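You operate a simulated robot arm through the tools that you are given. There is no shell and no other tool.

You run a simulated two-armed robot. Do the job below in one go: nothing can be reset, and whatever is moved stays where it is left.

## Task
Brush the crumbs off the armchair's seat, then cream a patch on its arm.
Fine: clothes brush; red pad, the tin marked CREAM; put the tools back. A coat counts when it lies all over at full strength: go over it till it gets no stronger. What is to be rubbed or washed off counts as gone when no trace of it is left.

It is judged by the outcome, as a careful person would: the job done as asked, and still so three seconds after it is handed in. It fails if anything else is knocked over, pushed out of place, dropped, spilled or broken.

## Robot
Two 7-joint arms with fingered hands on one trunk that stands fixed in place. Base frame: the origin is at the foot of the trunk, x ahead of it, y to its left, z up. Lengths are in cm, angles in rad, forces in N, time in s.
The left shoulder is at [3, 13.6, 120.5], the right one opposite. Each reaches about 125.3 cm from its shoulder. Payload 5 kg a hand.
Tool frame (each hand has its own): the origin (TCP) lies between the finger pads and is the grasp point; the fingertips stand 4.2 cm ahead of it; z points along the fingers, y is the line along which they close. The gripper opens to 20.8 cm; its body begins 11.9 cm behind the TCP. The gripper is a hand of 4 fingers: y runs from the thumb to the fingers, the wrist lies at [0, 0, -33.2] in the tool frame, and closing takes about 1.5 s.
Orientation is told as [roll, pitch, yaw] about the base's x, y, z axes, in that order, counted from this pose: with the fingers straight down and closing along the base's y, the tool's x points along the base's -x, its y along +y and its z along -z.

## Interface
- The arms move only by the tool send_rows. It takes "left_moves", "right_moves" or both (then of equal length, played together; a hand with none holds still); each is a list of rows, each a list of 7 numbers: the shift along the tool's x, y, z in cm, then the turn, a rotation vector about the tool's x, y, z in rad, then the finger opening in cm, from 0 to 20.8. In form: [[dx, dy, dz, rx, ry, rz, jaw], ...]. A call has 1 to 20 rows; each row shifts and turns the commanded pose from where the row before left it, along the tool's axes as they then stand. A row lasts 0.2 s, in which the tool goes at most 5 cm and 0.15 rad; a call with a longer step from one row to the next is refused whole, and so is a gripper value outside its range. Where a pose cannot be reached the arm comes as near as it can. A force on the tool above 40 N (or 10 N above the force at the start of the call, whichever is more), or a blocked arm, ends the call early, and 0.2 s more pass. The fingers move at their own pace (about 7.2 cm/s each) and stop on an object; they squeeze with about 24 N. The grip force told is the motor's: it shows also when the fingers shut on nothing. Time passes only in rows, and 0.2 s behind the last, so rows that do not move let the fingers close. It gives the time, the measured TCP pose, the force on the tool (base axes), the opening and the grip force at its end, in the units of the frame above (readings bear some noise), with the torque about the TCP (base axes, N m) and any sound that the robot's microphone picked up.
- Cameras (640 x 400 px; columns grow to the right, rows downward): "scene" is now at [3.44, -2.18, 193.12]; the picture's right is [-0.32, -0.95, 0.00], its down [-0.76, 0.25, -0.59] and it looks along [0.56, -0.19, -0.81] (base axes); focal length 309 px, centre (320, 200). "left" rides on the left gripper at [-10.1, 0, -14.5] in its tool frame; the picture's right is [0.00, -1.00, 0.00], its down [0.82, 0.00, -0.57] and it looks along [0.57, 0.00, 0.82] (tool axes); focal length 261 px, centre (320, 200). "right" rides on the right gripper at [10.1, 0.1, -14.5] in its tool frame; the picture's right is [-0.01, 1.00, 0.00], its down [-0.82, 0.00, -0.57] and it looks along [-0.57, 0.00, 0.82] (tool axes); focal length 261 px, centre (320, 200). There is no depth. A picture from a camera that has moved, and an enlarged one, comes with that camera's place and axes in the base frame and with its lens. The place of the scene camera against the robot may be out by one fixed shift of up to 1.2 cm in any direction.
- snapshot(camera): a new picture of that camera. The clock stands still meanwhile.
- raise_lower(by): moves the trunk up (or, below 0, down) by that many cm; the arms and the scene camera ride with it, the base frame stays. It gives what a move gives, with no picture.
- preshape(shape, hand): the hand has 4 fingers and takes this shape, open, in about a second: jaw (thumb against the fingers, like two jaws); tri (thumb and two fingers); tip (a fingertip pinch); poke (one finger out to press); point (the index stretched); flat (the hand flat); cup (the hand cupped); fist (a fist). The gripper value then closes the fingers along that shape, each until it touches; the sizes above hold for jaw. It gives what a move gives, with no picture.
- pan_tilt(pan, tilt): turns the head with the scene camera to pan (to the left, within 2.496 rad either way) and tilt (down, from -0.506 to 1.204), counted from straight ahead of the robot. It gives what a move gives.
- close_up(camera, box): a new picture of the part [left, top, right, bottom] of that camera's present view, enlarged. The clock stands still meanwhile.
- sign_off(): hands the job in; it is judged then, once.

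Nothing tells you positions but the pictures and the camera data. Unless the task says otherwise, let go and move clear before handing in.

The tools are called after "Emit:" as a command line: name --argument value ..., lists and objects as JSON in quotes. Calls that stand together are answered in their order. send_rows: Moves the arms, as the interface text tells. Its arguments: {"type":"object","properties":{"left_moves":{"type":"array","items":{"type":"array","items":{"type":"number"}}},"right_moves":{"type":"array","items":{"type":"array","items":{"type":"number"}}}},"required":[]} The other tools are called the same way: raise_lower (by) moves the trunk up or down; preshape (shape, hand) gives the hand a shape; pan_tilt (pan, tilt) turns the head that bears the scene camera; snapshot (camera) takes a picture; close_up (camera, box) takes an enlarged picture of a part of a camera's view; sign_off () hands the job in.

At the start:

```text
t: 0.0
left_tool_pos: [76.91, -2.24, 114.52]
left_tool_rot: [0.0, 0.0, -0.001]
left_contact_force: [0.6, -0.3, -0.1]
left_wrist_torque: [0.02, -0.04, 0.0]
left_gripper_width: 20.8
left_grip_force: 0.0
left_shape: jaw
right_tool_pos: [48.43, -50.01, 108.45]
right_tool_rot: [0.002, 0.0, -0.001]
right_contact_force: [0.0, -0.6, 0.4]
right_wrist_torque: [0.01, -0.04, 0.02]
right_gripper_width: 20.79
right_grip_force: 0.1
right_shape: jaw
trunk travel left (down, up): [-22.5, 26.5]
head pan, tilt (commanded): [-0.321, 0.937]
```

scene: 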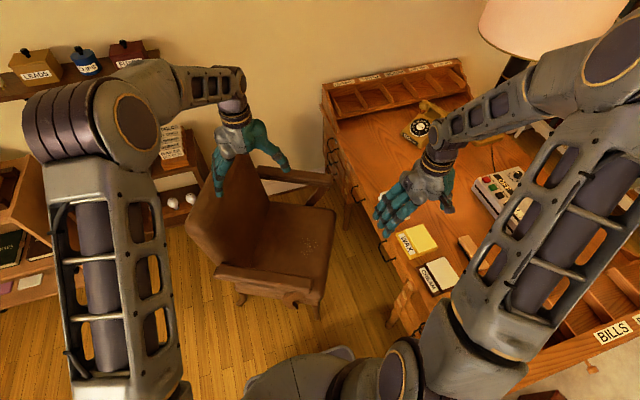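
right: 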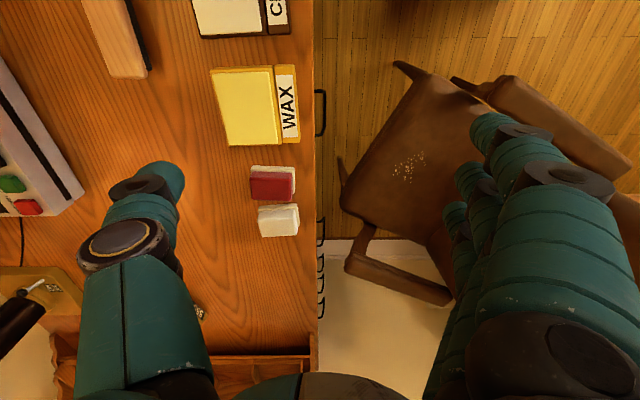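
left: 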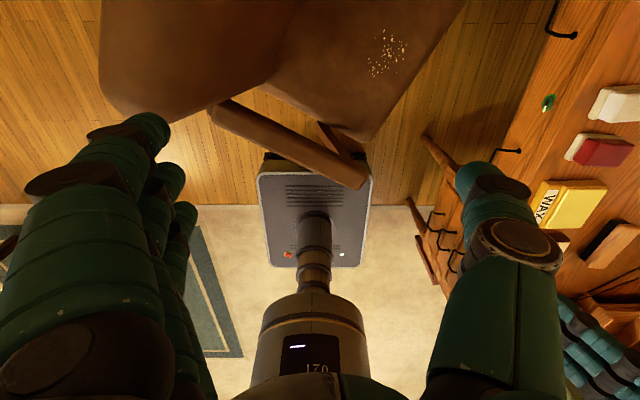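

I see an armchair ahead with crumbs on its seat and a desk to the right with a WAX tin, a CREAM tin, a red and a white pad, and a wooden brush. I'll take enlarged pictures first to place everything.

Emit:
close_up --camera "scene" --box '[160, 120, 400, 320]'

Emit:
close_up --camera "scene" --box '[360, 120, 600, 320]'

Emit:
close_up --camera "right" --box '[60, 0, 340, 240]'

Emit:
close_up --camera "right" --box '[310, 0, 640, 320]'

```text
2.00 times, centred on (280, 220) of scene
camera zoom: at [3.44, -2.18, 193.12], right [-0.32, -0.95, 0.0], down [-0.76, 0.25, -0.59], along [0.56, -0.19, -0.81], focal length 618 px, centre (400, 160)
```

zoom: 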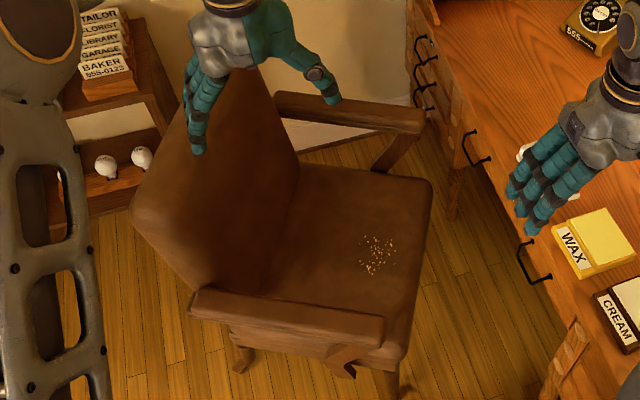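

```text
2.00 times, centred on (480, 220) of scene
camera zoom: at [3.44, -2.18, 193.12], right [-0.32, -0.95, 0.0], down [-0.76, 0.25, -0.59], along [0.56, -0.19, -0.81], focal length 618 px, centre (0, 160)
```

zoom: 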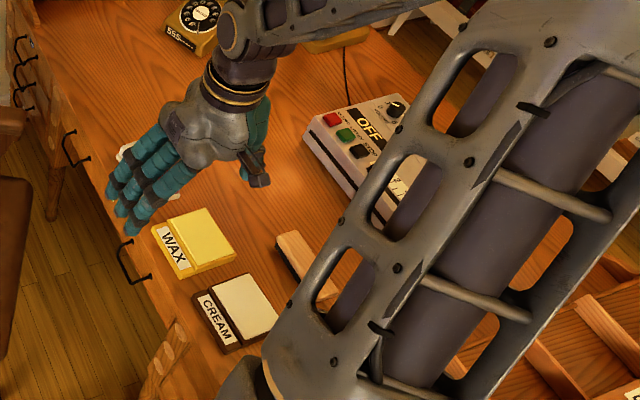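

```text
1.67 times, centred on (200, 120) of right
camera zoom: at [38.28, -50.01, 122.89], right [0.01, 1.0, 0.0], down [0.82, 0.0, 0.57], along [0.57, 0.0, -0.82], focal length 434 px, centre (520, 333)
```

zoom: 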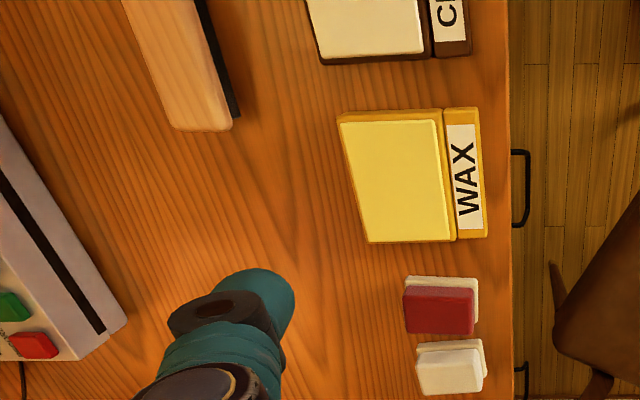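

```text
1.25 times, centred on (475, 160) of right
camera zoom: at [38.28, -50.01, 122.89], right [0.01, 1.0, 0.0], down [0.82, 0.0, 0.57], along [0.57, 0.0, -0.82], focal length 326 px, centre (126, 250)
```

zoom: 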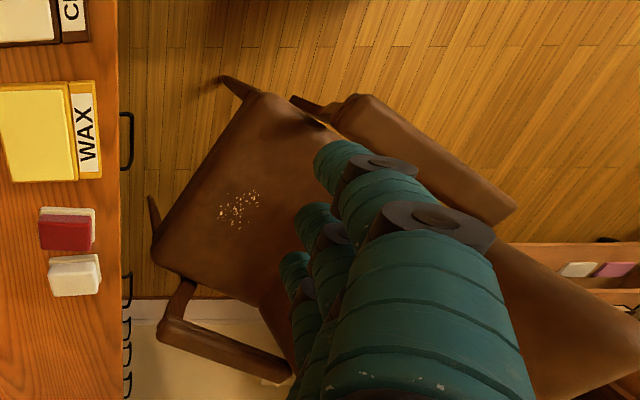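

The crumbs triangulate to about (78, -21, 46), and the desk top lies around z ≈ 78. I'll zoom in harder on the chair arms, the tins and the brush before moving anything.

Emit:
close_up --camera "scene" --box '[200, 240, 328, 320]'

Emit:
close_up --camera "scene" --box '[240, 150, 352, 220]'

Emit:
close_up --camera "scene" --box '[390, 210, 502, 300]'

Emit:
close_up --camera "left" --box '[80, 0, 480, 250]'

```text
5.00 times, centred on (264, 280) of scene
camera zoom: at [3.44, -2.18, 193.12], right [-0.32, -0.95, 0.0], down [-0.76, 0.25, -0.59], along [0.56, -0.19, -0.81], focal length 1545 px, centre (600, -200)
```

zoom: 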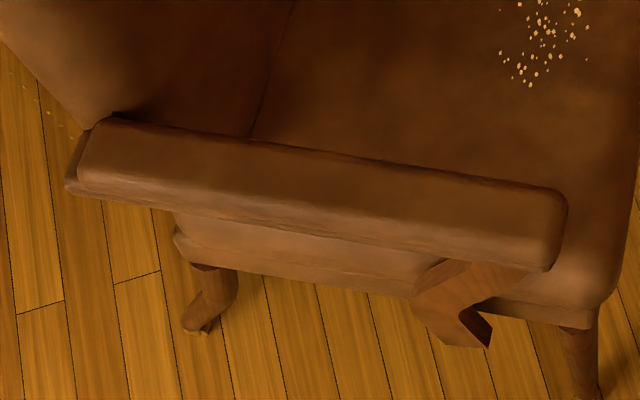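

```text
5.71 times, centred on (296, 185) of scene
camera zoom: at [3.44, -2.18, 193.12], right [-0.32, -0.95, 0.0], down [-0.76, 0.25, -0.59], along [0.56, -0.19, -0.81], focal length 1765 px, centre (457, 286)
```

zoom: 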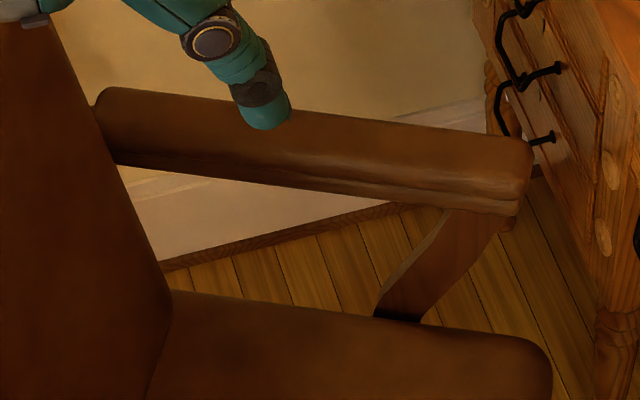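

```text
4.44 times, centred on (446, 255) of scene
camera zoom: at [3.44, -2.18, 193.12], right [-0.32, -0.95, 0.0], down [-0.76, 0.25, -0.59], along [0.56, -0.19, -0.81], focal length 1373 px, centre (-240, -44)
```

zoom: 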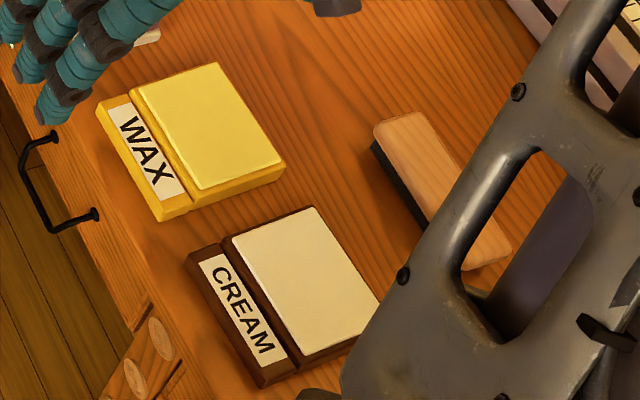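

```text
1.60 times, centred on (280, 125) of left
camera zoom: at [87.03, -2.05, 128.97], right [0.0, -1.0, 0.0], down [-0.82, 0.0, 0.57], along [-0.57, 0.0, -0.82], focal length 417 px, centre (384, 320)
```

zoom: 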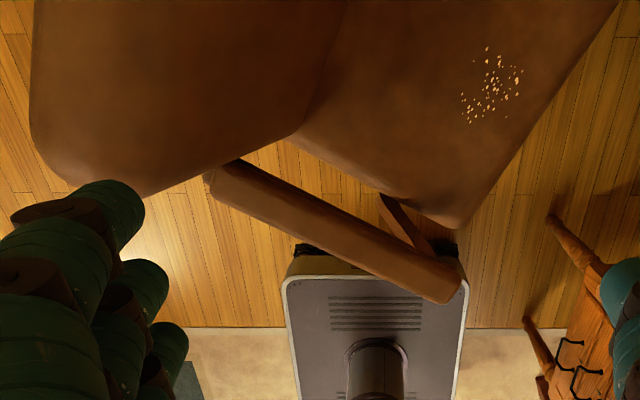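

The near chair arm runs roughly from (52, -13) to (70, 22) at z ≈ 65. I see no obvious patch yet, so I'll zoom in on the arms from the wrist cameras.

Emit:
close_up --camera "left" --box '[200, 90, 376, 200]'

Emit:
close_up --camera "right" --box '[340, 210, 480, 320]'

Emit:
close_up --camera "right" --box '[440, 60, 640, 185]'

Emit:
close_up --camera "right" --box '[340, 110, 468, 190]'

```text
3.64 times, centred on (288, 145) of left
camera zoom: at [87.03, -2.05, 128.97], right [0.0, -1.0, 0.0], down [-0.82, 0.0, 0.57], along [-0.57, 0.0, -0.82], focal length 948 px, centre (436, 400)
```

zoom: 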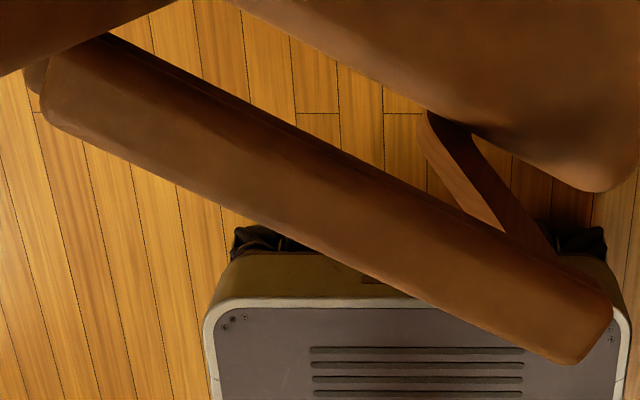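

```text
3.64 times, centred on (410, 265) of right
camera zoom: at [38.28, -50.01, 122.89], right [0.01, 1.0, 0.0], down [0.82, 0.0, 0.57], along [0.57, 0.0, -0.82], focal length 948 px, centre (-7, -36)
```

zoom: 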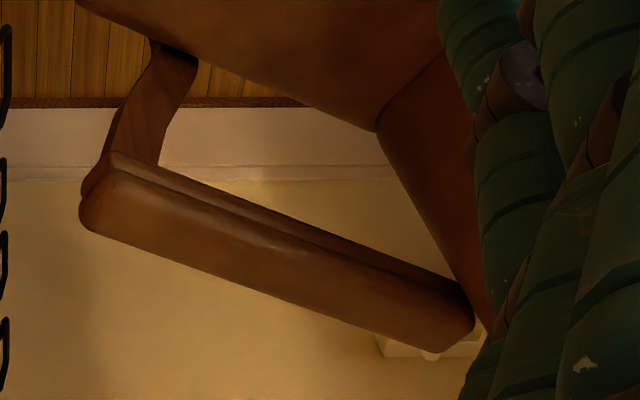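

```text
3.20 times, centred on (540, 122) of right
camera zoom: at [38.28, -50.01, 122.89], right [0.01, 1.0, 0.0], down [0.82, 0.0, 0.57], along [0.57, 0.0, -0.82], focal length 834 px, centre (-384, 448)
```

zoom: 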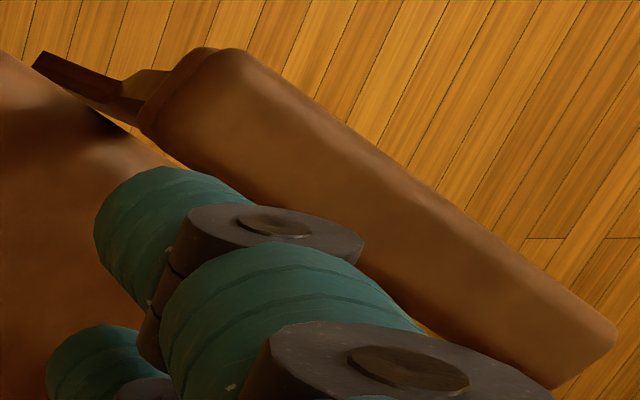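

```text
5.00 times, centred on (404, 150) of right
camera zoom: at [38.28, -50.01, 122.89], right [0.01, 1.0, 0.0], down [0.82, 0.0, 0.57], along [0.57, 0.0, -0.82], focal length 1303 px, centre (-100, 450)
```

zoom: 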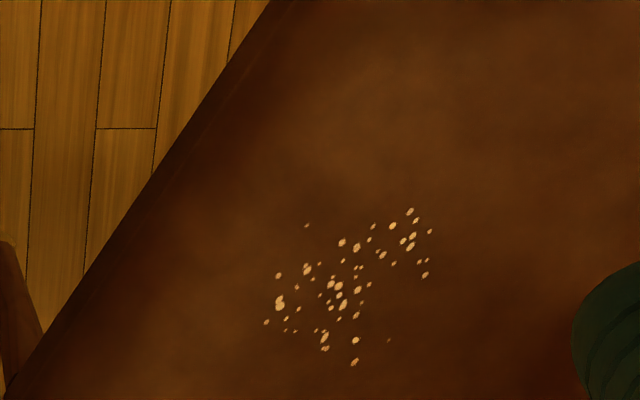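

No marked patch shows, so I take any patch on the near arm's top as the target. Next I'll raise and draw back the right hand for a clear look down at the brush, tins and pads on the desk.

Emit:
send_rows --right_moves '[[2, -2.5, -2.5, 0, 0, 0, 20.8], [2, -2.5, -2.5, 0, 0, 0, 20.8], [2, -2.5, -2.5, 0, 0, 0, 20.8], [2, -2.5, -2.5, 0, 0, 0, 20.8], [2, -2.5, -2.5, 0, 0, 0, 20.8], [2, -2.5, -2.5, 0, 0, 0, 20.8]]'

Emit:
snapshot --camera "right"

Emit:
snapshot --camera "scene"

```text
t: 1.4
left_tool_pos: [76.69, -2.14, 114.48]
left_tool_rot: [0.0, -0.002, -0.001]
left_contact_force: [-0.8, -0.8, 1.0]
left_wrist_torque: [0.02, -0.06, 0.04]
left_gripper_width: 20.77
left_grip_force: 0.0
left_shape: jaw
right_tool_pos: [36.25, -65.06, 123.72]
right_tool_rot: [0.0, 0.0, 0.0]
right_contact_force: [-0.4, -0.2, -0.2]
right_wrist_torque: [-0.01, -0.08, 0.0]
right_gripper_width: 20.76
right_grip_force: 0.0
right_shape: jaw
trunk travel left (down, up): [-22.5, 26.5]
head pan, tilt (commanded): [-0.321, 0.937]
```

```text
taken
camera right: at [26.05, -64.97, 137.98], right [0.0, 1.0, 0.0], down [0.82, 0.0, 0.57], along [0.57, 0.0, -0.82], focal length 261 px, centre (320, 200)
```

right: 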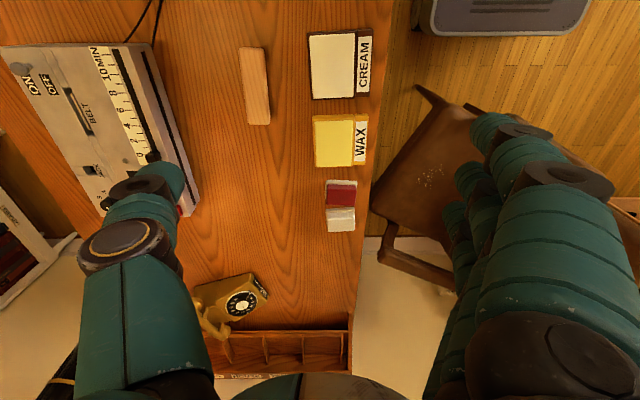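

```text
taken
camera scene: at [3.25, -2.2, 193.13], right [-0.32, -0.95, 0.0], down [-0.76, 0.25, -0.59], along [0.56, -0.19, -0.81], focal length 309 px, centre (320, 200)
```

scene: 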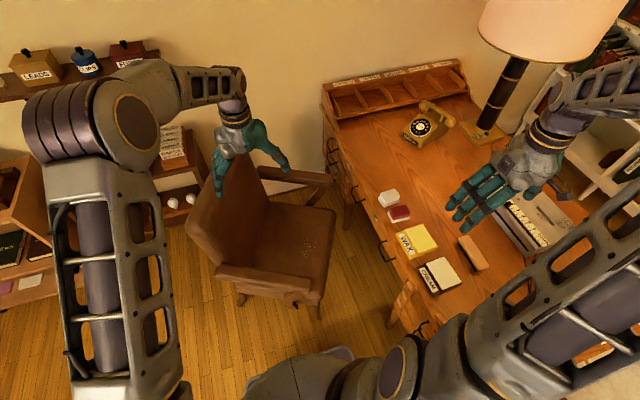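

The desk is now clear in view: brush, CREAM, WAX, red pad, white pad in a row. I'll zoom in to measure them accurately.

Emit:
close_up --camera "right" --box '[220, 20, 380, 130]'

Emit:
close_up --camera "right" --box '[300, 100, 380, 240]'

Emit:
close_up --camera "scene" --box '[370, 180, 498, 300]'

```text
3.64 times, centred on (300, 75) of right
camera zoom: at [26.05, -64.97, 137.98], right [0.0, 1.0, 0.0], down [0.82, 0.0, 0.57], along [0.57, 0.0, -0.82], focal length 948 px, centre (393, 654)
```

zoom: 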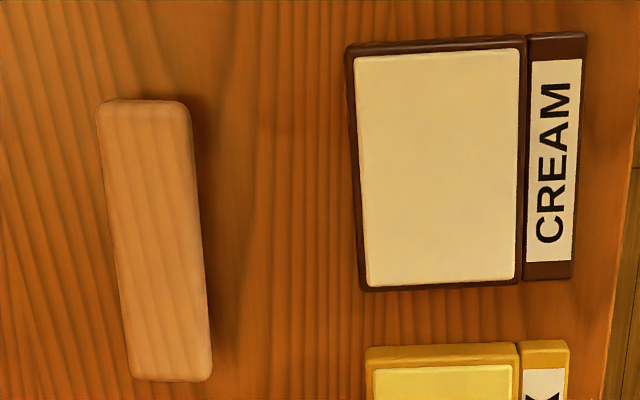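

```text
2.86 times, centred on (340, 170) of right
camera zoom: at [26.05, -64.97, 137.98], right [0.0, 1.0, 0.0], down [0.82, 0.0, 0.57], along [0.57, 0.0, -0.82], focal length 745 px, centre (263, 286)
```

zoom: 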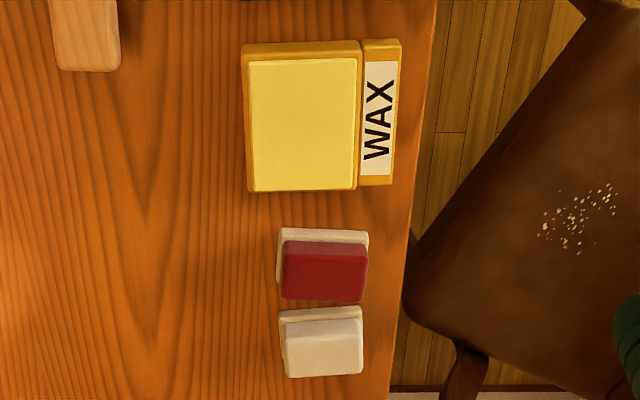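

```text
3.33 times, centred on (434, 240) of scene
camera zoom: at [3.25, -2.2, 193.13], right [-0.32, -0.95, 0.0], down [-0.76, 0.25, -0.59], along [0.56, -0.19, -0.81], focal length 1030 px, centre (-60, 67)
```

zoom: 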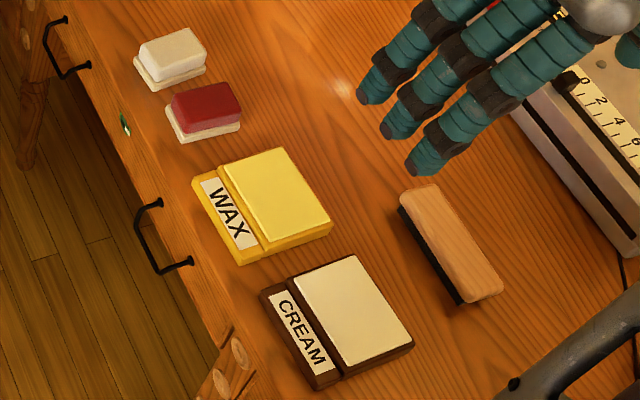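

The brush centre is near (38.3, -78.3) with its top at z ≈ 81 and its long axis along x. I'll hover the right hand over it with the fingers part open and look again.

Emit:
send_rows --right_moves '[[-0.25, -1.65, 3.3, 0, 0, 0, 16], [-0.25, -1.65, 3.3, 0, 0, 0, 14], [-0.25, -1.65, 3.3, 0, 0, 0, 13], [-0.25, -1.65, 3.3, 0, 0, 0, 13], [-0.25, -1.65, 3.3, 0, 0, 0, 13], [-0.25, -1.65, 3.3, 0, 0, 0, 13], [-0.25, -1.65, 3.3, 0, 0, 0, 13], [-0.25, -1.65, 3.3, 0, 0, 0, 13]]'

Emit:
snapshot --camera "right"

Emit:
snapshot --camera "scene"

```text
t: 3.2
left_tool_pos: [76.88, -2.37, 114.48]
left_tool_rot: [0.003, 0.001, 0.0]
left_contact_force: [0.0, -2.5, -0.7]
left_wrist_torque: [0.17, 0.02, 0.02]
left_gripper_width: 20.79
left_grip_force: 0.0
left_shape: jaw
right_tool_pos: [38.47, -78.51, 96.94]
right_tool_rot: [0.001, 0.0, -0.001]
right_contact_force: [1.2, -0.4, 0.2]
right_wrist_torque: [0.13, 0.09, 0.05]
right_gripper_width: 13.06
right_grip_force: 0.0
right_shape: jaw
trunk travel left (down, up): [-22.5, 26.5]
head pan, tilt (commanded): [-0.321, 0.937]
```

```text
taken
camera right: at [28.26, -78.44, 111.36], right [0.01, 1.0, 0.0], down [0.82, 0.0, 0.57], along [0.57, 0.0, -0.82], focal length 261 px, centre (320, 200)
```

right: 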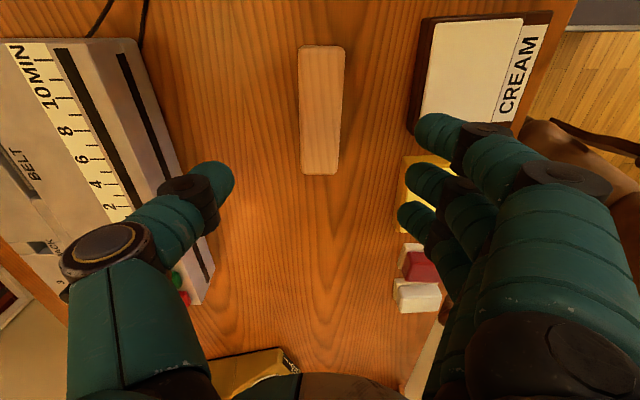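

```text
taken
camera scene: at [3.49, -2.42, 193.11], right [-0.32, -0.95, 0.0], down [-0.77, 0.26, -0.59], along [0.56, -0.19, -0.81], focal length 309 px, centre (320, 200)
```

scene: 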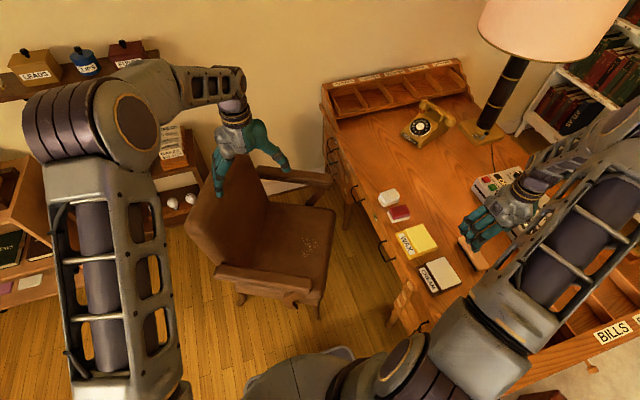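

The brush is centred at about (38.2, -78.5), width ≈ 4.8 cm, top z ≈ 80.5. I'll narrow the fingers and go down slowly onto it.

Emit:
send_rows --right_moves '[[0, 0, 2, 0, 0, 0, 11], [0, 0, 2, 0, 0, 0, 10], [0, 0, 2, 0, 0, 0, 9.5], [0, 0, 2, 0, 0, 0, 9.5], [0, 0, 2, 0, 0, 0, 9.5], [0, 0, 1, 0, 0, 0, 9.5], [0, 0, 0, 0, 0, 0, 9.5]]'

Emit:
snapshot --camera "right"

Emit:
close_up --camera "scene" --box '[420, 170, 548, 280]'

```text
t: 4.8
left_tool_pos: [76.87, -2.03, 114.35]
left_tool_rot: [0.001, -0.001, 0.0]
left_contact_force: [-0.2, -0.2, -0.3]
left_wrist_torque: [-0.04, 0.01, -0.02]
left_gripper_width: 20.78
left_grip_force: 0.1
left_shape: jaw
right_tool_pos: [38.31, -78.34, 86.34]
right_tool_rot: [0.001, -0.001, -0.001]
right_contact_force: [-0.6, 1.3, -0.7]
right_wrist_torque: [0.01, -0.05, 0.04]
right_gripper_width: 9.61
right_grip_force: 0.0
right_shape: jaw
trunk travel left (down, up): [-22.5, 26.5]
head pan, tilt (commanded): [-0.321, 0.937]
```

```text
taken
camera right: at [28.21, -78.21, 100.59], right [0.01, 1.0, 0.0], down [0.82, 0.0, 0.57], along [0.57, 0.0, -0.82], focal length 261 px, centre (320, 200)
```

right: 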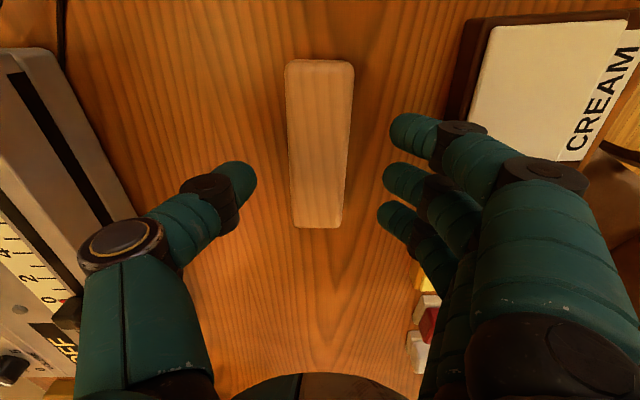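

```text
3.64 times, centred on (484, 225) of scene
camera zoom: at [3.41, -2.16, 193.12], right [-0.32, -0.95, 0.0], down [-0.76, 0.25, -0.59], along [0.56, -0.19, -0.81], focal length 1124 px, centre (-276, 109)
```

zoom: 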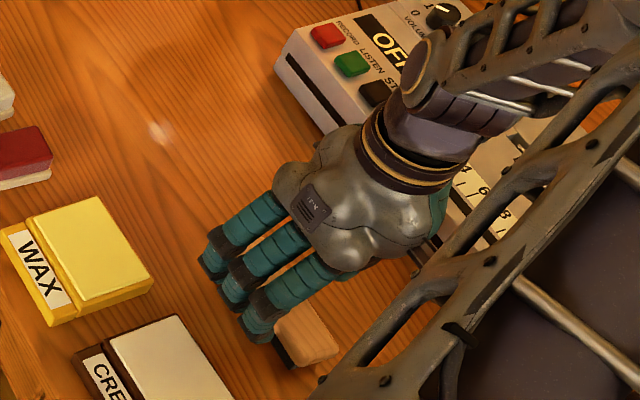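

The brush sits squarely between thumb and fingers. I'll go down the last 4 cm or so and close on it.

Emit:
send_rows --right_moves '[[0, 0, 1.2, 0, 0, 0, 9.5], [0, 0, 1.2, 0, 0, 0, 9.5], [0, 0, 1.0, 0, 0, 0, 9.5], [0, 0, 0.6, 0, 0, 0, 9.5], [0, 0, 0, 0, 0, 0, 9.5]]'

Emit:
snapshot --camera "right"

Emit:
close_up --camera "scene" --box '[440, 200, 520, 260]'

```text
t: 6.0
left_tool_pos: [76.93, -2.26, 114.45]
left_tool_rot: [0.0, 0.0, 0.001]
left_contact_force: [0.3, -0.9, -0.5]
left_wrist_torque: [-0.06, 0.01, -0.02]
left_gripper_width: 20.78
left_grip_force: 0.1
left_shape: jaw
right_tool_pos: [38.36, -78.25, 82.02]
right_tool_rot: [0.0, 0.0, -0.002]
right_contact_force: [-0.7, -0.8, -0.7]
right_wrist_torque: [-0.06, -0.01, 0.03]
right_gripper_width: 9.6
right_grip_force: 0.1
right_shape: jaw
trunk travel left (down, up): [-22.5, 26.5]
head pan, tilt (commanded): [-0.321, 0.937]
```

```text
taken
camera right: at [28.2, -78.23, 96.45], right [0.01, 1.0, 0.0], down [0.82, 0.0, 0.57], along [0.57, 0.0, -0.82], focal length 261 px, centre (320, 200)
```

right: 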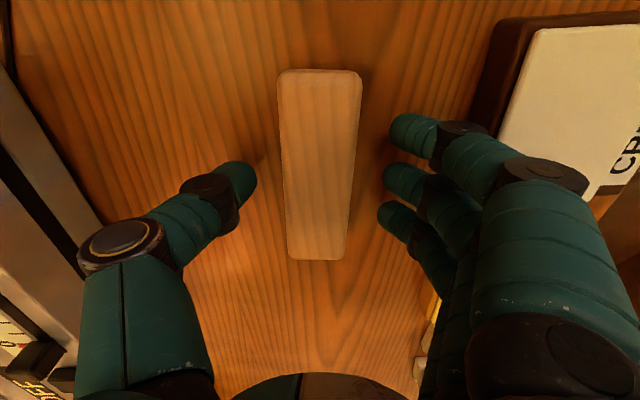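

```text
6.67 times, centred on (480, 230) of scene
camera zoom: at [3.44, -2.18, 193.12], right [-0.32, -0.95, 0.0], down [-0.76, 0.25, -0.59], along [0.56, -0.19, -0.81], focal length 2060 px, centre (-747, 0)
```

zoom: 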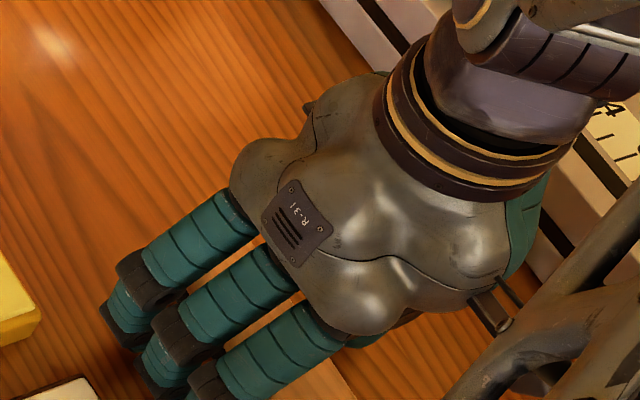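

No contact with the desk; the brush is between the fingers. Closing now.

Emit:
send_rows --right_moves '[[0, 0, 0, 0, 0, 0, 6], [0, 0, 0, 0, 0, 0, 3], [0, 0, 0, 0, 0, 0, 0], [0, 0, 0, 0, 0, 0, 0], [0, 0, 0, 0, 0, 0, 0], [0, 0, 0, 0, 0, 0, 0], [0, 0, 0, 0, 0, 0, 0]]'

Emit:
snapshot --camera "right"

```text
t: 7.6
left_tool_pos: [76.99, -2.25, 114.54]
left_tool_rot: [0.0, 0.0, -0.001]
left_contact_force: [0.4, -1.0, 0.5]
left_wrist_torque: [-0.01, 0.04, 0.02]
left_gripper_width: 20.79
left_grip_force: 0.2
left_shape: jaw
right_tool_pos: [38.34, -78.19, 81.99]
right_tool_rot: [0.001, 0.0, 0.001]
right_contact_force: [-0.1, 0.1, 0.2]
right_wrist_torque: [-0.01, 0.0, -0.02]
right_gripper_width: 4.45
right_grip_force: 24.7
right_shape: jaw
trunk travel left (down, up): [-22.5, 26.5]
head pan, tilt (commanded): [-0.321, 0.937]
```

```text
taken
camera right: at [28.21, -78.23, 96.45], right [0.01, 1.0, 0.0], down [0.82, 0.0, 0.57], along [0.57, 0.0, -0.82], focal length 261 px, centre (320, 200)
```

right: 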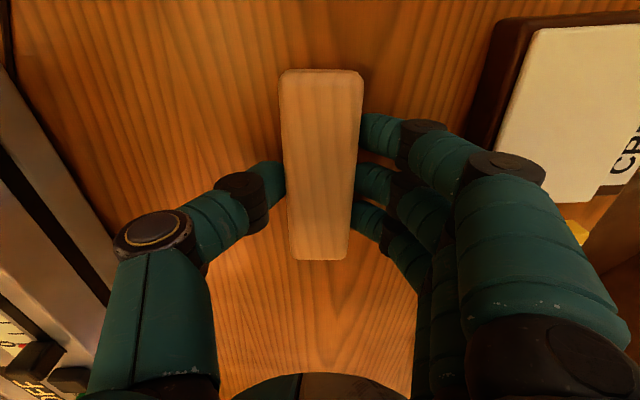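

The brush is held (width 4.45 cm, grip 24.7 N); its home is tool pose (38.35, -78.2, 82.0). I'll lift it straight up and move the left arm aside to clear the chair.

Emit:
send_rows --right_moves '[[0, 0, -0.5, 0, 0, 0, 0], [0, 0, -1, 0, 0, 0, 0], [0, 0, -2, 0, 0, 0, 0], [0, 0, -2.5, 0, 0, 0, 0], [0, 0, -2.5, 0, 0, 0, 0], [0, 0, -2.5, 0, 0, 0, 0], [0, 0, -2.5, 0, 0, 0, 0], [0, 0, -2.5, 0, 0, 0, 0], [0, 0, -2.5, 0, 0, 0, 0], [0, 0, -1.5, 0, 0, 0, 0]]' --left_moves '[[2, 2.2, -1, 0, 0, 0, 20.8], [2, 2.2, -1, 0, 0, 0, 20.8], [2, 2.2, -1, 0, 0, 0, 20.8], [2, 2.2, -1, 0, 0, 0, 20.8], [2, 2.2, -1, 0, 0, 0, 20.8], [2, 2.2, -1, 0, 0, 0, 20.8], [2, 2.2, -1, 0, 0, 0, 20.8], [2, 2.2, -1, 0, 0, 0, 20.8], [2, 2.2, -1, 0, 0, 0, 20.8], [2, 2.2, -1, 0, 0, 0, 20.8]]'

Emit:
snapshot --camera "right"

Emit:
snapshot --camera "scene"

Emit:
snapshot --camera "left"

```text
t: 9.8
left_tool_pos: [56.8, 19.91, 124.7]
left_tool_rot: [-0.001, -0.002, -0.001]
left_contact_force: [0.1, 0.5, 0.2]
left_wrist_torque: [-0.09, -0.15, 0.03]
left_gripper_width: 20.77
left_grip_force: 0.1
left_shape: jaw
right_tool_pos: [38.35, -78.06, 102.34]
right_tool_rot: [-0.003, -0.001, -0.003]
right_contact_force: [-0.5, 0.2, -0.4]
right_wrist_torque: [-0.06, -0.11, -0.02]
right_gripper_width: 4.45
right_grip_force: 24.1
right_shape: jaw
trunk travel left (down, up): [-22.5, 26.5]
head pan, tilt (commanded): [-0.321, 0.937]
```

```text
taken
camera right: at [28.14, -78.06, 116.69], right [0.01, 1.0, 0.0], down [0.82, 0.0, 0.57], along [0.57, 0.0, -0.82], focal length 261 px, centre (320, 200)
```

right: 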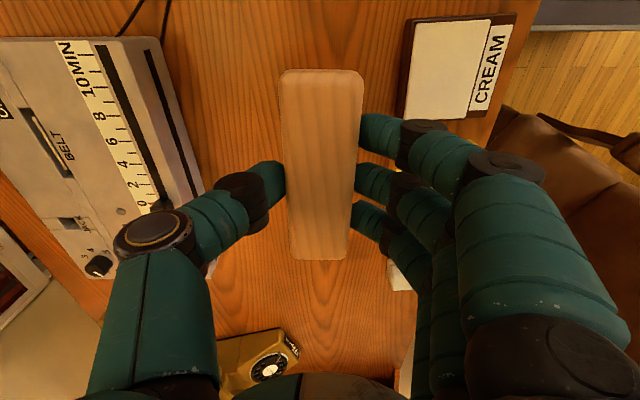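

```text
taken
camera scene: at [3.26, -2.0, 193.13], right [-0.32, -0.95, 0.0], down [-0.76, 0.25, -0.59], along [0.56, -0.19, -0.81], focal length 309 px, centre (320, 200)
```

scene: 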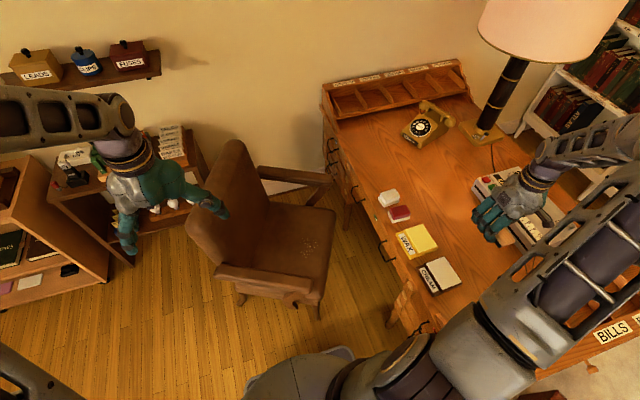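

```text
taken
camera left: at [66.87, 19.94, 139.16], right [0.0, -1.0, 0.0], down [-0.82, 0.0, 0.57], along [-0.57, 0.0, -0.82], focal length 261 px, centre (320, 200)
```

left: 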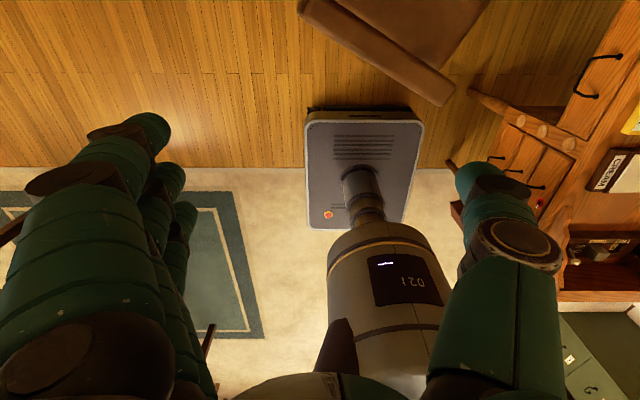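

The brush lifted cleanly and the left arm is off the chair. I'll zoom in on the chair to fix its seat, edges and back.

Emit:
close_up --camera "scene" --box '[176, 130, 368, 320]'

Emit:
close_up --camera "scene" --box '[250, 190, 350, 252]'

```text
2.11 times, centred on (272, 225) of scene
camera zoom: at [3.26, -2.0, 193.13], right [-0.32, -0.95, 0.0], down [-0.76, 0.25, -0.59], along [0.56, -0.19, -0.81], focal length 650 px, centre (421, 147)
```

zoom: 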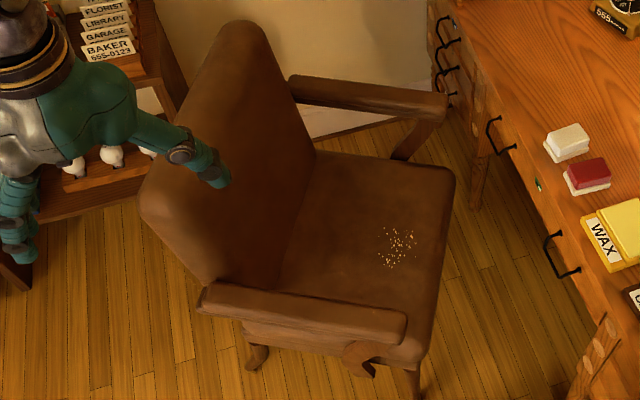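

```text
6.40 times, centred on (300, 221) of scene
camera zoom: at [3.26, -2.0, 193.13], right [-0.32, -0.95, 0.0], down [-0.76, 0.25, -0.59], along [0.56, -0.19, -0.81], focal length 1977 px, centre (448, 66)
```

zoom: 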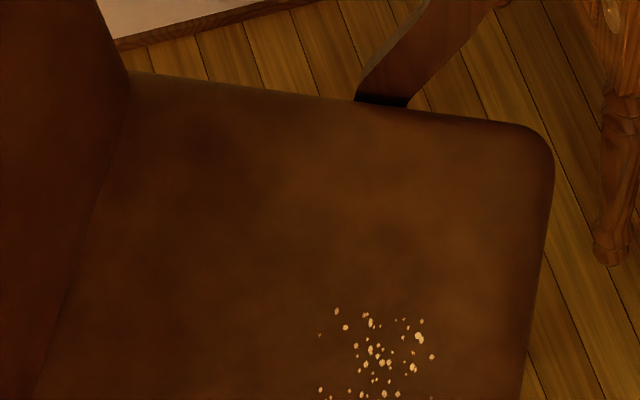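

The seat front edge runs from about (48, -17) to (95, -42), and the crumbs sit about 10 cm inside it, spread over x 73–85, y -26 to -15. I'll carry the brush over the seat, high, then turn it so it lies along the front edge.

Emit:
send_rows --right_moves '[[-1.2, 1.8, 0, 0, 0, 0, 0], [-2.22, 3.25, 0.3, 0, 0, 0, 0], [-2.22, 3.25, 0.3, 0, 0, 0, 0], [-2.22, 3.25, 0.3, 0, 0, 0, 0], [-2.22, 3.25, 0.3, 0, 0, 0, 0], [-2.22, 3.25, 0.3, 0, 0, 0, 0], [-2.22, 3.25, 0.3, 0, 0, 0, 0], [-2.22, 3.25, 0.3, 0, 0, 0, 0], [-2.22, 3.25, 0.3, 0, 0, 0, 0], [-2.22, 3.25, 0.3, 0, 0, 0, 0], [-2.22, 3.25, 0.3, 0, 0, 0, 0], [-2.22, 3.25, 0.3, 0, 0, 0, 0], [-2.22, 3.25, 0.3, 0, 0, 0, 0], [-2.22, 3.25, 0.3, 0, 0, 0, 0], [-2.22, 3.25, 0.3, 0, 0, 0, 0], [-2.22, 3.25, 0.3, 0, 0, 0, 0], [-2.22, 3.25, 0.3, 0, 0, 0, 0], [-2.22, 3.25, 0.3, 0, 0, 0, 0], [-2.22, 3.25, 0.3, 0, 0, 0, 0], [-2.22, 3.25, 0.3, 0, 0, 0, 0]]'

Emit:
snapshot --camera "right"

Emit:
snapshot --camera "scene"

```text
t: 14.0
left_tool_pos: [57.08, 19.79, 124.7]
left_tool_rot: [-0.003, 0.0, -0.003]
left_contact_force: [0.2, 0.9, -0.2]
left_wrist_torque: [-0.14, 0.06, 0.0]
left_gripper_width: 20.78
left_grip_force: 0.1
left_shape: jaw
right_tool_pos: [81.87, -14.66, 96.56]
right_tool_rot: [-0.001, 0.003, -0.001]
right_contact_force: [0.1, -0.9, -1.3]
right_wrist_torque: [0.14, 0.01, 0.0]
right_gripper_width: 4.44
right_grip_force: 23.9
right_shape: jaw
trunk travel left (down, up): [-22.5, 26.5]
head pan, tilt (commanded): [-0.321, 0.937]
```

```text
taken
camera right: at [71.76, -14.58, 110.84], right [0.01, 1.0, 0.0], down [0.82, 0.0, 0.57], along [0.57, -0.01, -0.82], focal length 261 px, centre (320, 200)
```

right: 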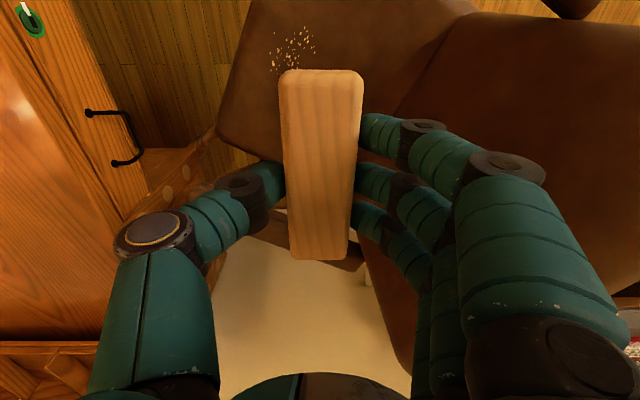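

```text
taken
camera scene: at [3.57, -1.96, 193.11], right [-0.32, -0.95, 0.0], down [-0.77, 0.25, -0.59], along [0.56, -0.19, -0.81], focal length 309 px, centre (320, 200)
```

scene: 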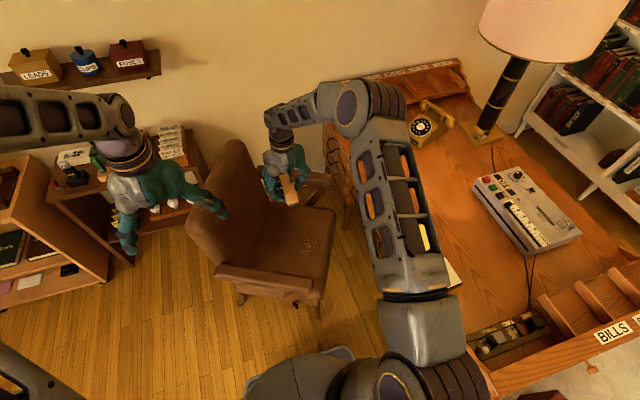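

The brush hangs over the seat, elbow well above the desk. Now I'll turn the brush along the front edge and descend partway, then check clearances.

Emit:
send_rows --right_moves '[[0, 0, 0, 0, 0, 0.1, 0], [0, 0, 0, 0, 0, 0.1, 0], [0, 0, 0, 0, 0, 0.1, 0], [0, 0, 0, 0, 0, 0.1, 0], [0, 0, 0, 0, 0, 0.095, 0], [0, 0.3, 2, 0, 0, 0, 0], [0, 0.3, 2, 0, 0, 0, 0], [0, 0.3, 2, 0, 0, 0, 0], [0, 0.3, 2, 0, 0, 0, 0], [0, 0.3, 2, 0, 0, 0, 0], [0, 0, 2, 0, 0, 0, 0], [0, 0, 2, 0, 0, 0, 0], [0, 0, 2, 0, 0, 0, 0]]'

Emit:
snapshot --camera "right"

Emit:
snapshot --camera "scene"

Emit:
snapshot --camera "left"

```text
t: 16.8
left_tool_pos: [57.08, 19.7, 124.55]
left_tool_rot: [0.0, 0.001, 0.001]
left_contact_force: [-0.4, -1.1, -0.1]
left_wrist_torque: [0.02, 0.05, -0.01]
left_gripper_width: 20.75
left_grip_force: 0.1
left_shape: jaw
right_tool_pos: [82.72, -13.45, 80.38]
right_tool_rot: [0.0, 0.0, -0.495]
right_contact_force: [1.3, 0.2, -1.1]
right_wrist_torque: [0.01, 0.09, -0.03]
right_gripper_width: 4.42
right_grip_force: 23.8
right_shape: jaw
trunk travel left (down, up): [-22.5, 26.5]
head pan, tilt (commanded): [-0.321, 0.937]
```

```text
taken
camera right: at [73.81, -8.62, 94.75], right [0.48, 0.88, 0.0], down [0.72, -0.39, 0.57], along [0.5, -0.27, -0.82], focal length 261 px, centre (320, 200)
```

right: 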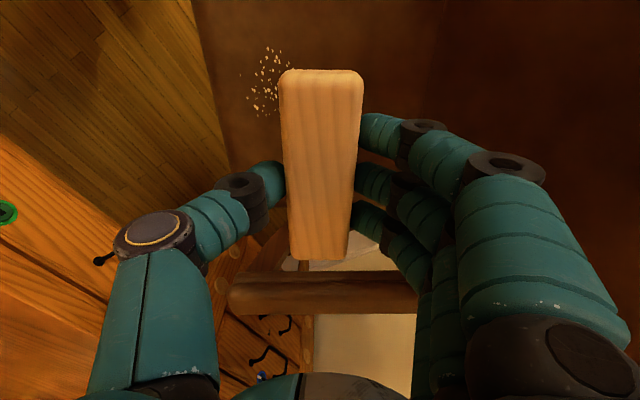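

```text
taken
camera scene: at [3.54, -2.17, 193.11], right [-0.32, -0.95, 0.0], down [-0.77, 0.25, -0.59], along [0.56, -0.19, -0.81], focal length 309 px, centre (320, 200)
```

scene: 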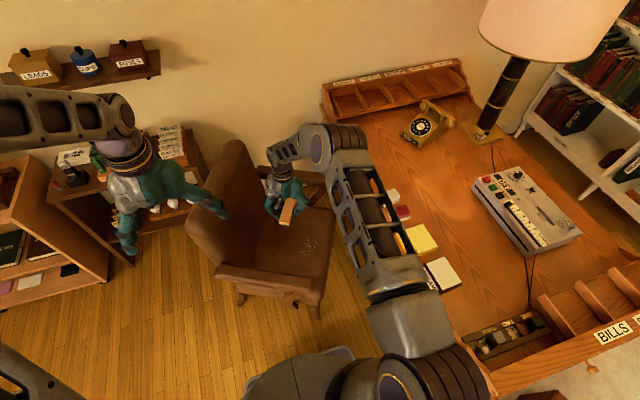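

```text
taken
camera left: at [67.09, 19.84, 139.04], right [0.0, -1.0, 0.0], down [-0.82, 0.0, 0.57], along [-0.57, 0.0, -0.82], focal length 261 px, centre (320, 200)
```

left: 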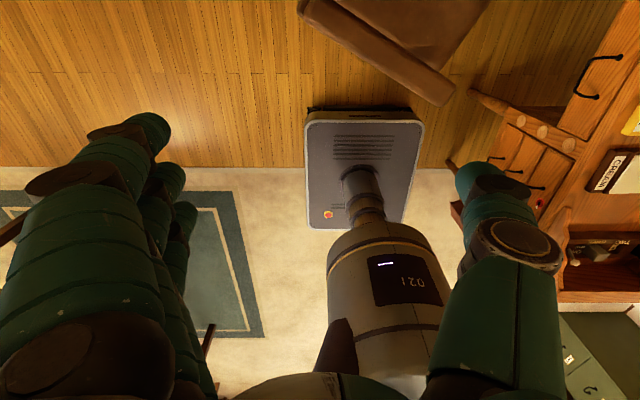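

Crumbs lie about 9 cm in front of the brush and well within its length. I'll go down to just above the seat and check.

Emit:
send_rows --right_moves '[[0.3, 0.5, 2, 0, 0, 0, 0], [0.3, 0.5, 2, 0, 0, 0, 0], [0.3, 0.5, 2, 0, 0, 0, 0], [0, 0, 2, 0, 0, 0, 0], [0, 0, 2, 0, 0, 0, 0], [0, 0, 2, 0, 0, 0, 0], [0, 0, 2, 0, 0, 0, 0], [0, 0, 2, 0, 0, 0, 0], [0, 0, 2, 0, 0, 0, 0], [0, 0, 2, 0, 0, 0, 0], [0, 0, 2, 0, 0, 0, 0], [0, 0, 2, 0, 0, 0, 0]]'

Emit:
snapshot --camera "right"

Emit:
close_up --camera "scene" --box '[176, 100, 432, 300]'

```text
t: 19.4
left_tool_pos: [56.91, 19.71, 124.62]
left_tool_rot: [0.001, -0.001, 0.0]
left_contact_force: [-0.1, 0.6, 0.4]
left_wrist_torque: [-0.01, -0.01, -0.02]
left_gripper_width: 20.77
left_grip_force: 0.1
left_shape: jaw
right_tool_pos: [82.01, -12.04, 56.64]
right_tool_rot: [0.002, -0.001, -0.495]
right_contact_force: [0.8, -0.5, 0.6]
right_wrist_torque: [0.04, 0.13, 0.03]
right_gripper_width: 4.44
right_grip_force: 24.3
right_shape: jaw
right hand out of reach, approached as far as the arm can: row 12
trunk travel left (down, up): [-22.5, 26.5]
head pan, tilt (commanded): [-0.321, 0.937]
```

```text
taken
camera right: at [72.94, -7.14, 70.96], right [0.48, 0.88, 0.0], down [0.72, -0.39, 0.57], along [0.5, -0.27, -0.82], focal length 261 px, centre (320, 200)
```

right: 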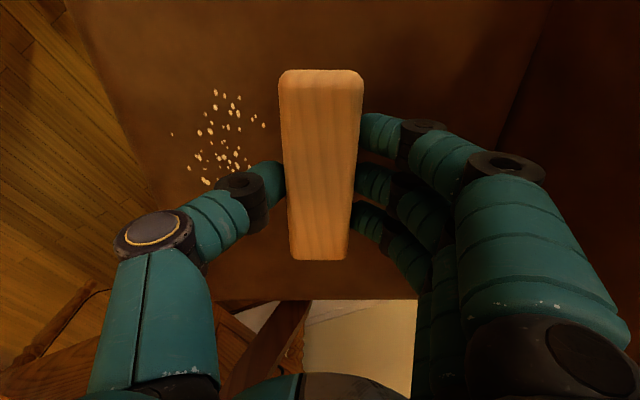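

```text
2.00 times, centred on (304, 200) of scene
camera zoom: at [3.46, -2.19, 193.12], right [-0.32, -0.95, 0.0], down [-0.76, 0.25, -0.59], along [0.56, -0.19, -0.81], focal length 618 px, centre (352, 200)
```

zoom: 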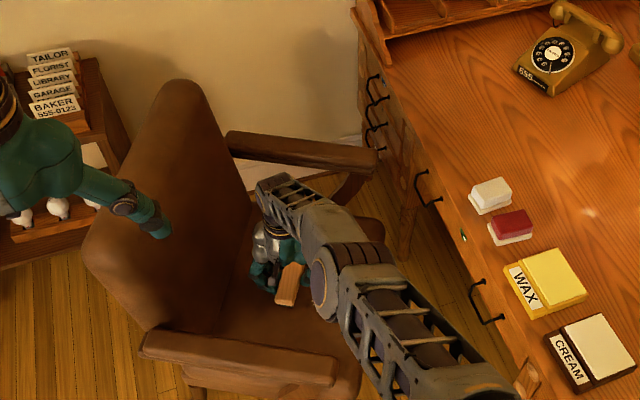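

The arm is at its reach limit just above the seat, so I'll lift the hand and lower the trunk to gain reach, raising the left hand meanwhile so it stays clear.

Emit:
send_rows --right_moves '[[0, 0, -2, 0, 0, 0, 0], [0, 0, -2, 0, 0, 0, 0], [0, 0, -2, 0, 0, 0, 0], [0, 0, -2, 0, 0, 0, 0], [0, 0, -2, 0, 0, 0, 0], [0, 0, -2, 0, 0, 0, 0], [0, 0, -2, 0, 0, 0, 0], [0, 0, -2, 0, 0, 0, 0], [0, 0, -2, 0, 0, 0, 0], [0, 0, -2, 0, 0, 0, 0], [0, 0, -2, 0, 0, 0, 0]]' --left_moves '[[1, 0, -1.5, 0, 0, 0, 20.8], [1, 0, -1.5, 0, 0, 0, 20.8], [1, 0, -1.5, 0, 0, 0, 20.8], [1, 0, -1.5, 0, 0, 0, 20.8], [1, 0, -1.5, 0, 0, 0, 20.8], [1, 0, -1.5, 0, 0, 0, 20.8], [1, 0, -1.5, 0, 0, 0, 20.8], [1, 0, -1.5, 0, 0, 0, 20.8], [1, 0, -1.5, 0, 0, 0, 20.8], [1, 0, -1.5, 0, 0, 0, 20.8], [1, 0, -1.5, 0, 0, 0, 20.8]]'

```text
t: 21.8
left_tool_pos: [45.77, 19.96, 140.98]
left_tool_rot: [0.0, -0.003, 0.001]
left_contact_force: [-0.8, 0.1, 0.1]
left_wrist_torque: [0.0, -0.11, -0.01]
left_gripper_width: 20.77
left_grip_force: 0.1
left_shape: jaw
right_tool_pos: [81.72, -11.71, 78.51]
right_tool_rot: [0.001, 0.0, -0.493]
right_contact_force: [-0.5, 0.6, -1.3]
right_wrist_torque: [-0.04, -0.14, 0.0]
right_gripper_width: 4.42
right_grip_force: 23.6
right_shape: jaw
trunk travel left (down, up): [-22.5, 26.5]
head pan, tilt (commanded): [-0.321, 0.937]
```

Both hands have room now; lowering the trunk by 20 cm brings the brush to about 7 cm above the seat.

Emit:
raise_lower --by -18

Emit:
snapshot --camera "scene"

Emit:
snapshot --camera "right"

```text
t: 23.8
left_tool_pos: [45.85, 19.89, 123.07]
left_tool_rot: [0.0, -0.002, 0.0]
left_contact_force: [-0.8, 0.3, -0.2]
left_wrist_torque: [0.0, 0.0, -0.04]
left_gripper_width: 20.77
left_grip_force: 0.1
left_shape: jaw
right_tool_pos: [81.88, -11.82, 60.58]
right_tool_rot: [0.0, 0.0, -0.496]
right_contact_force: [0.0, 0.2, -1.9]
right_wrist_torque: [-0.01, -0.02, 0.02]
right_gripper_width: 4.44
right_grip_force: 23.9
right_shape: jaw
trunk travel left (down, up): [-4.5, 44.5]
head pan, tilt (commanded): [-0.321, 0.937]
```

```text
taken
camera scene: at [3.41, -2.15, 175.14], right [-0.32, -0.95, 0.0], down [-0.76, 0.25, -0.59], along [0.56, -0.19, -0.81], focal length 309 px, centre (320, 200)
```

scene: 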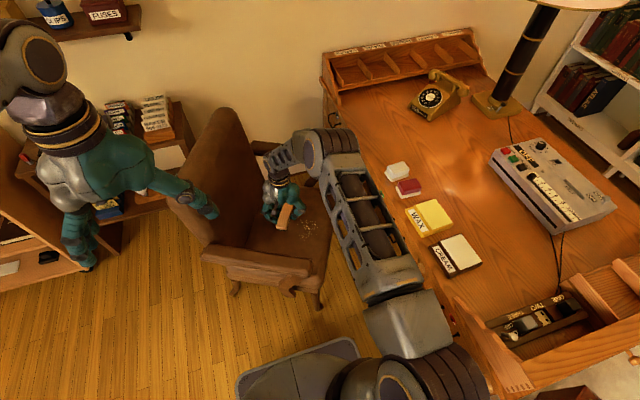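

```text
taken
camera right: at [72.99, -7.0, 74.92], right [0.48, 0.88, 0.0], down [0.72, -0.39, 0.57], along [0.5, -0.27, -0.82], focal length 261 px, centre (320, 200)
```

right: 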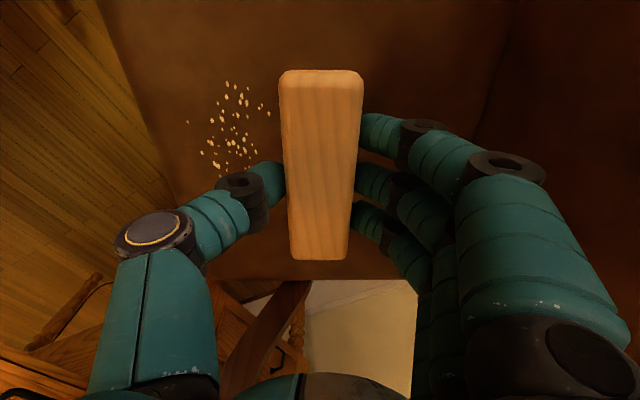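

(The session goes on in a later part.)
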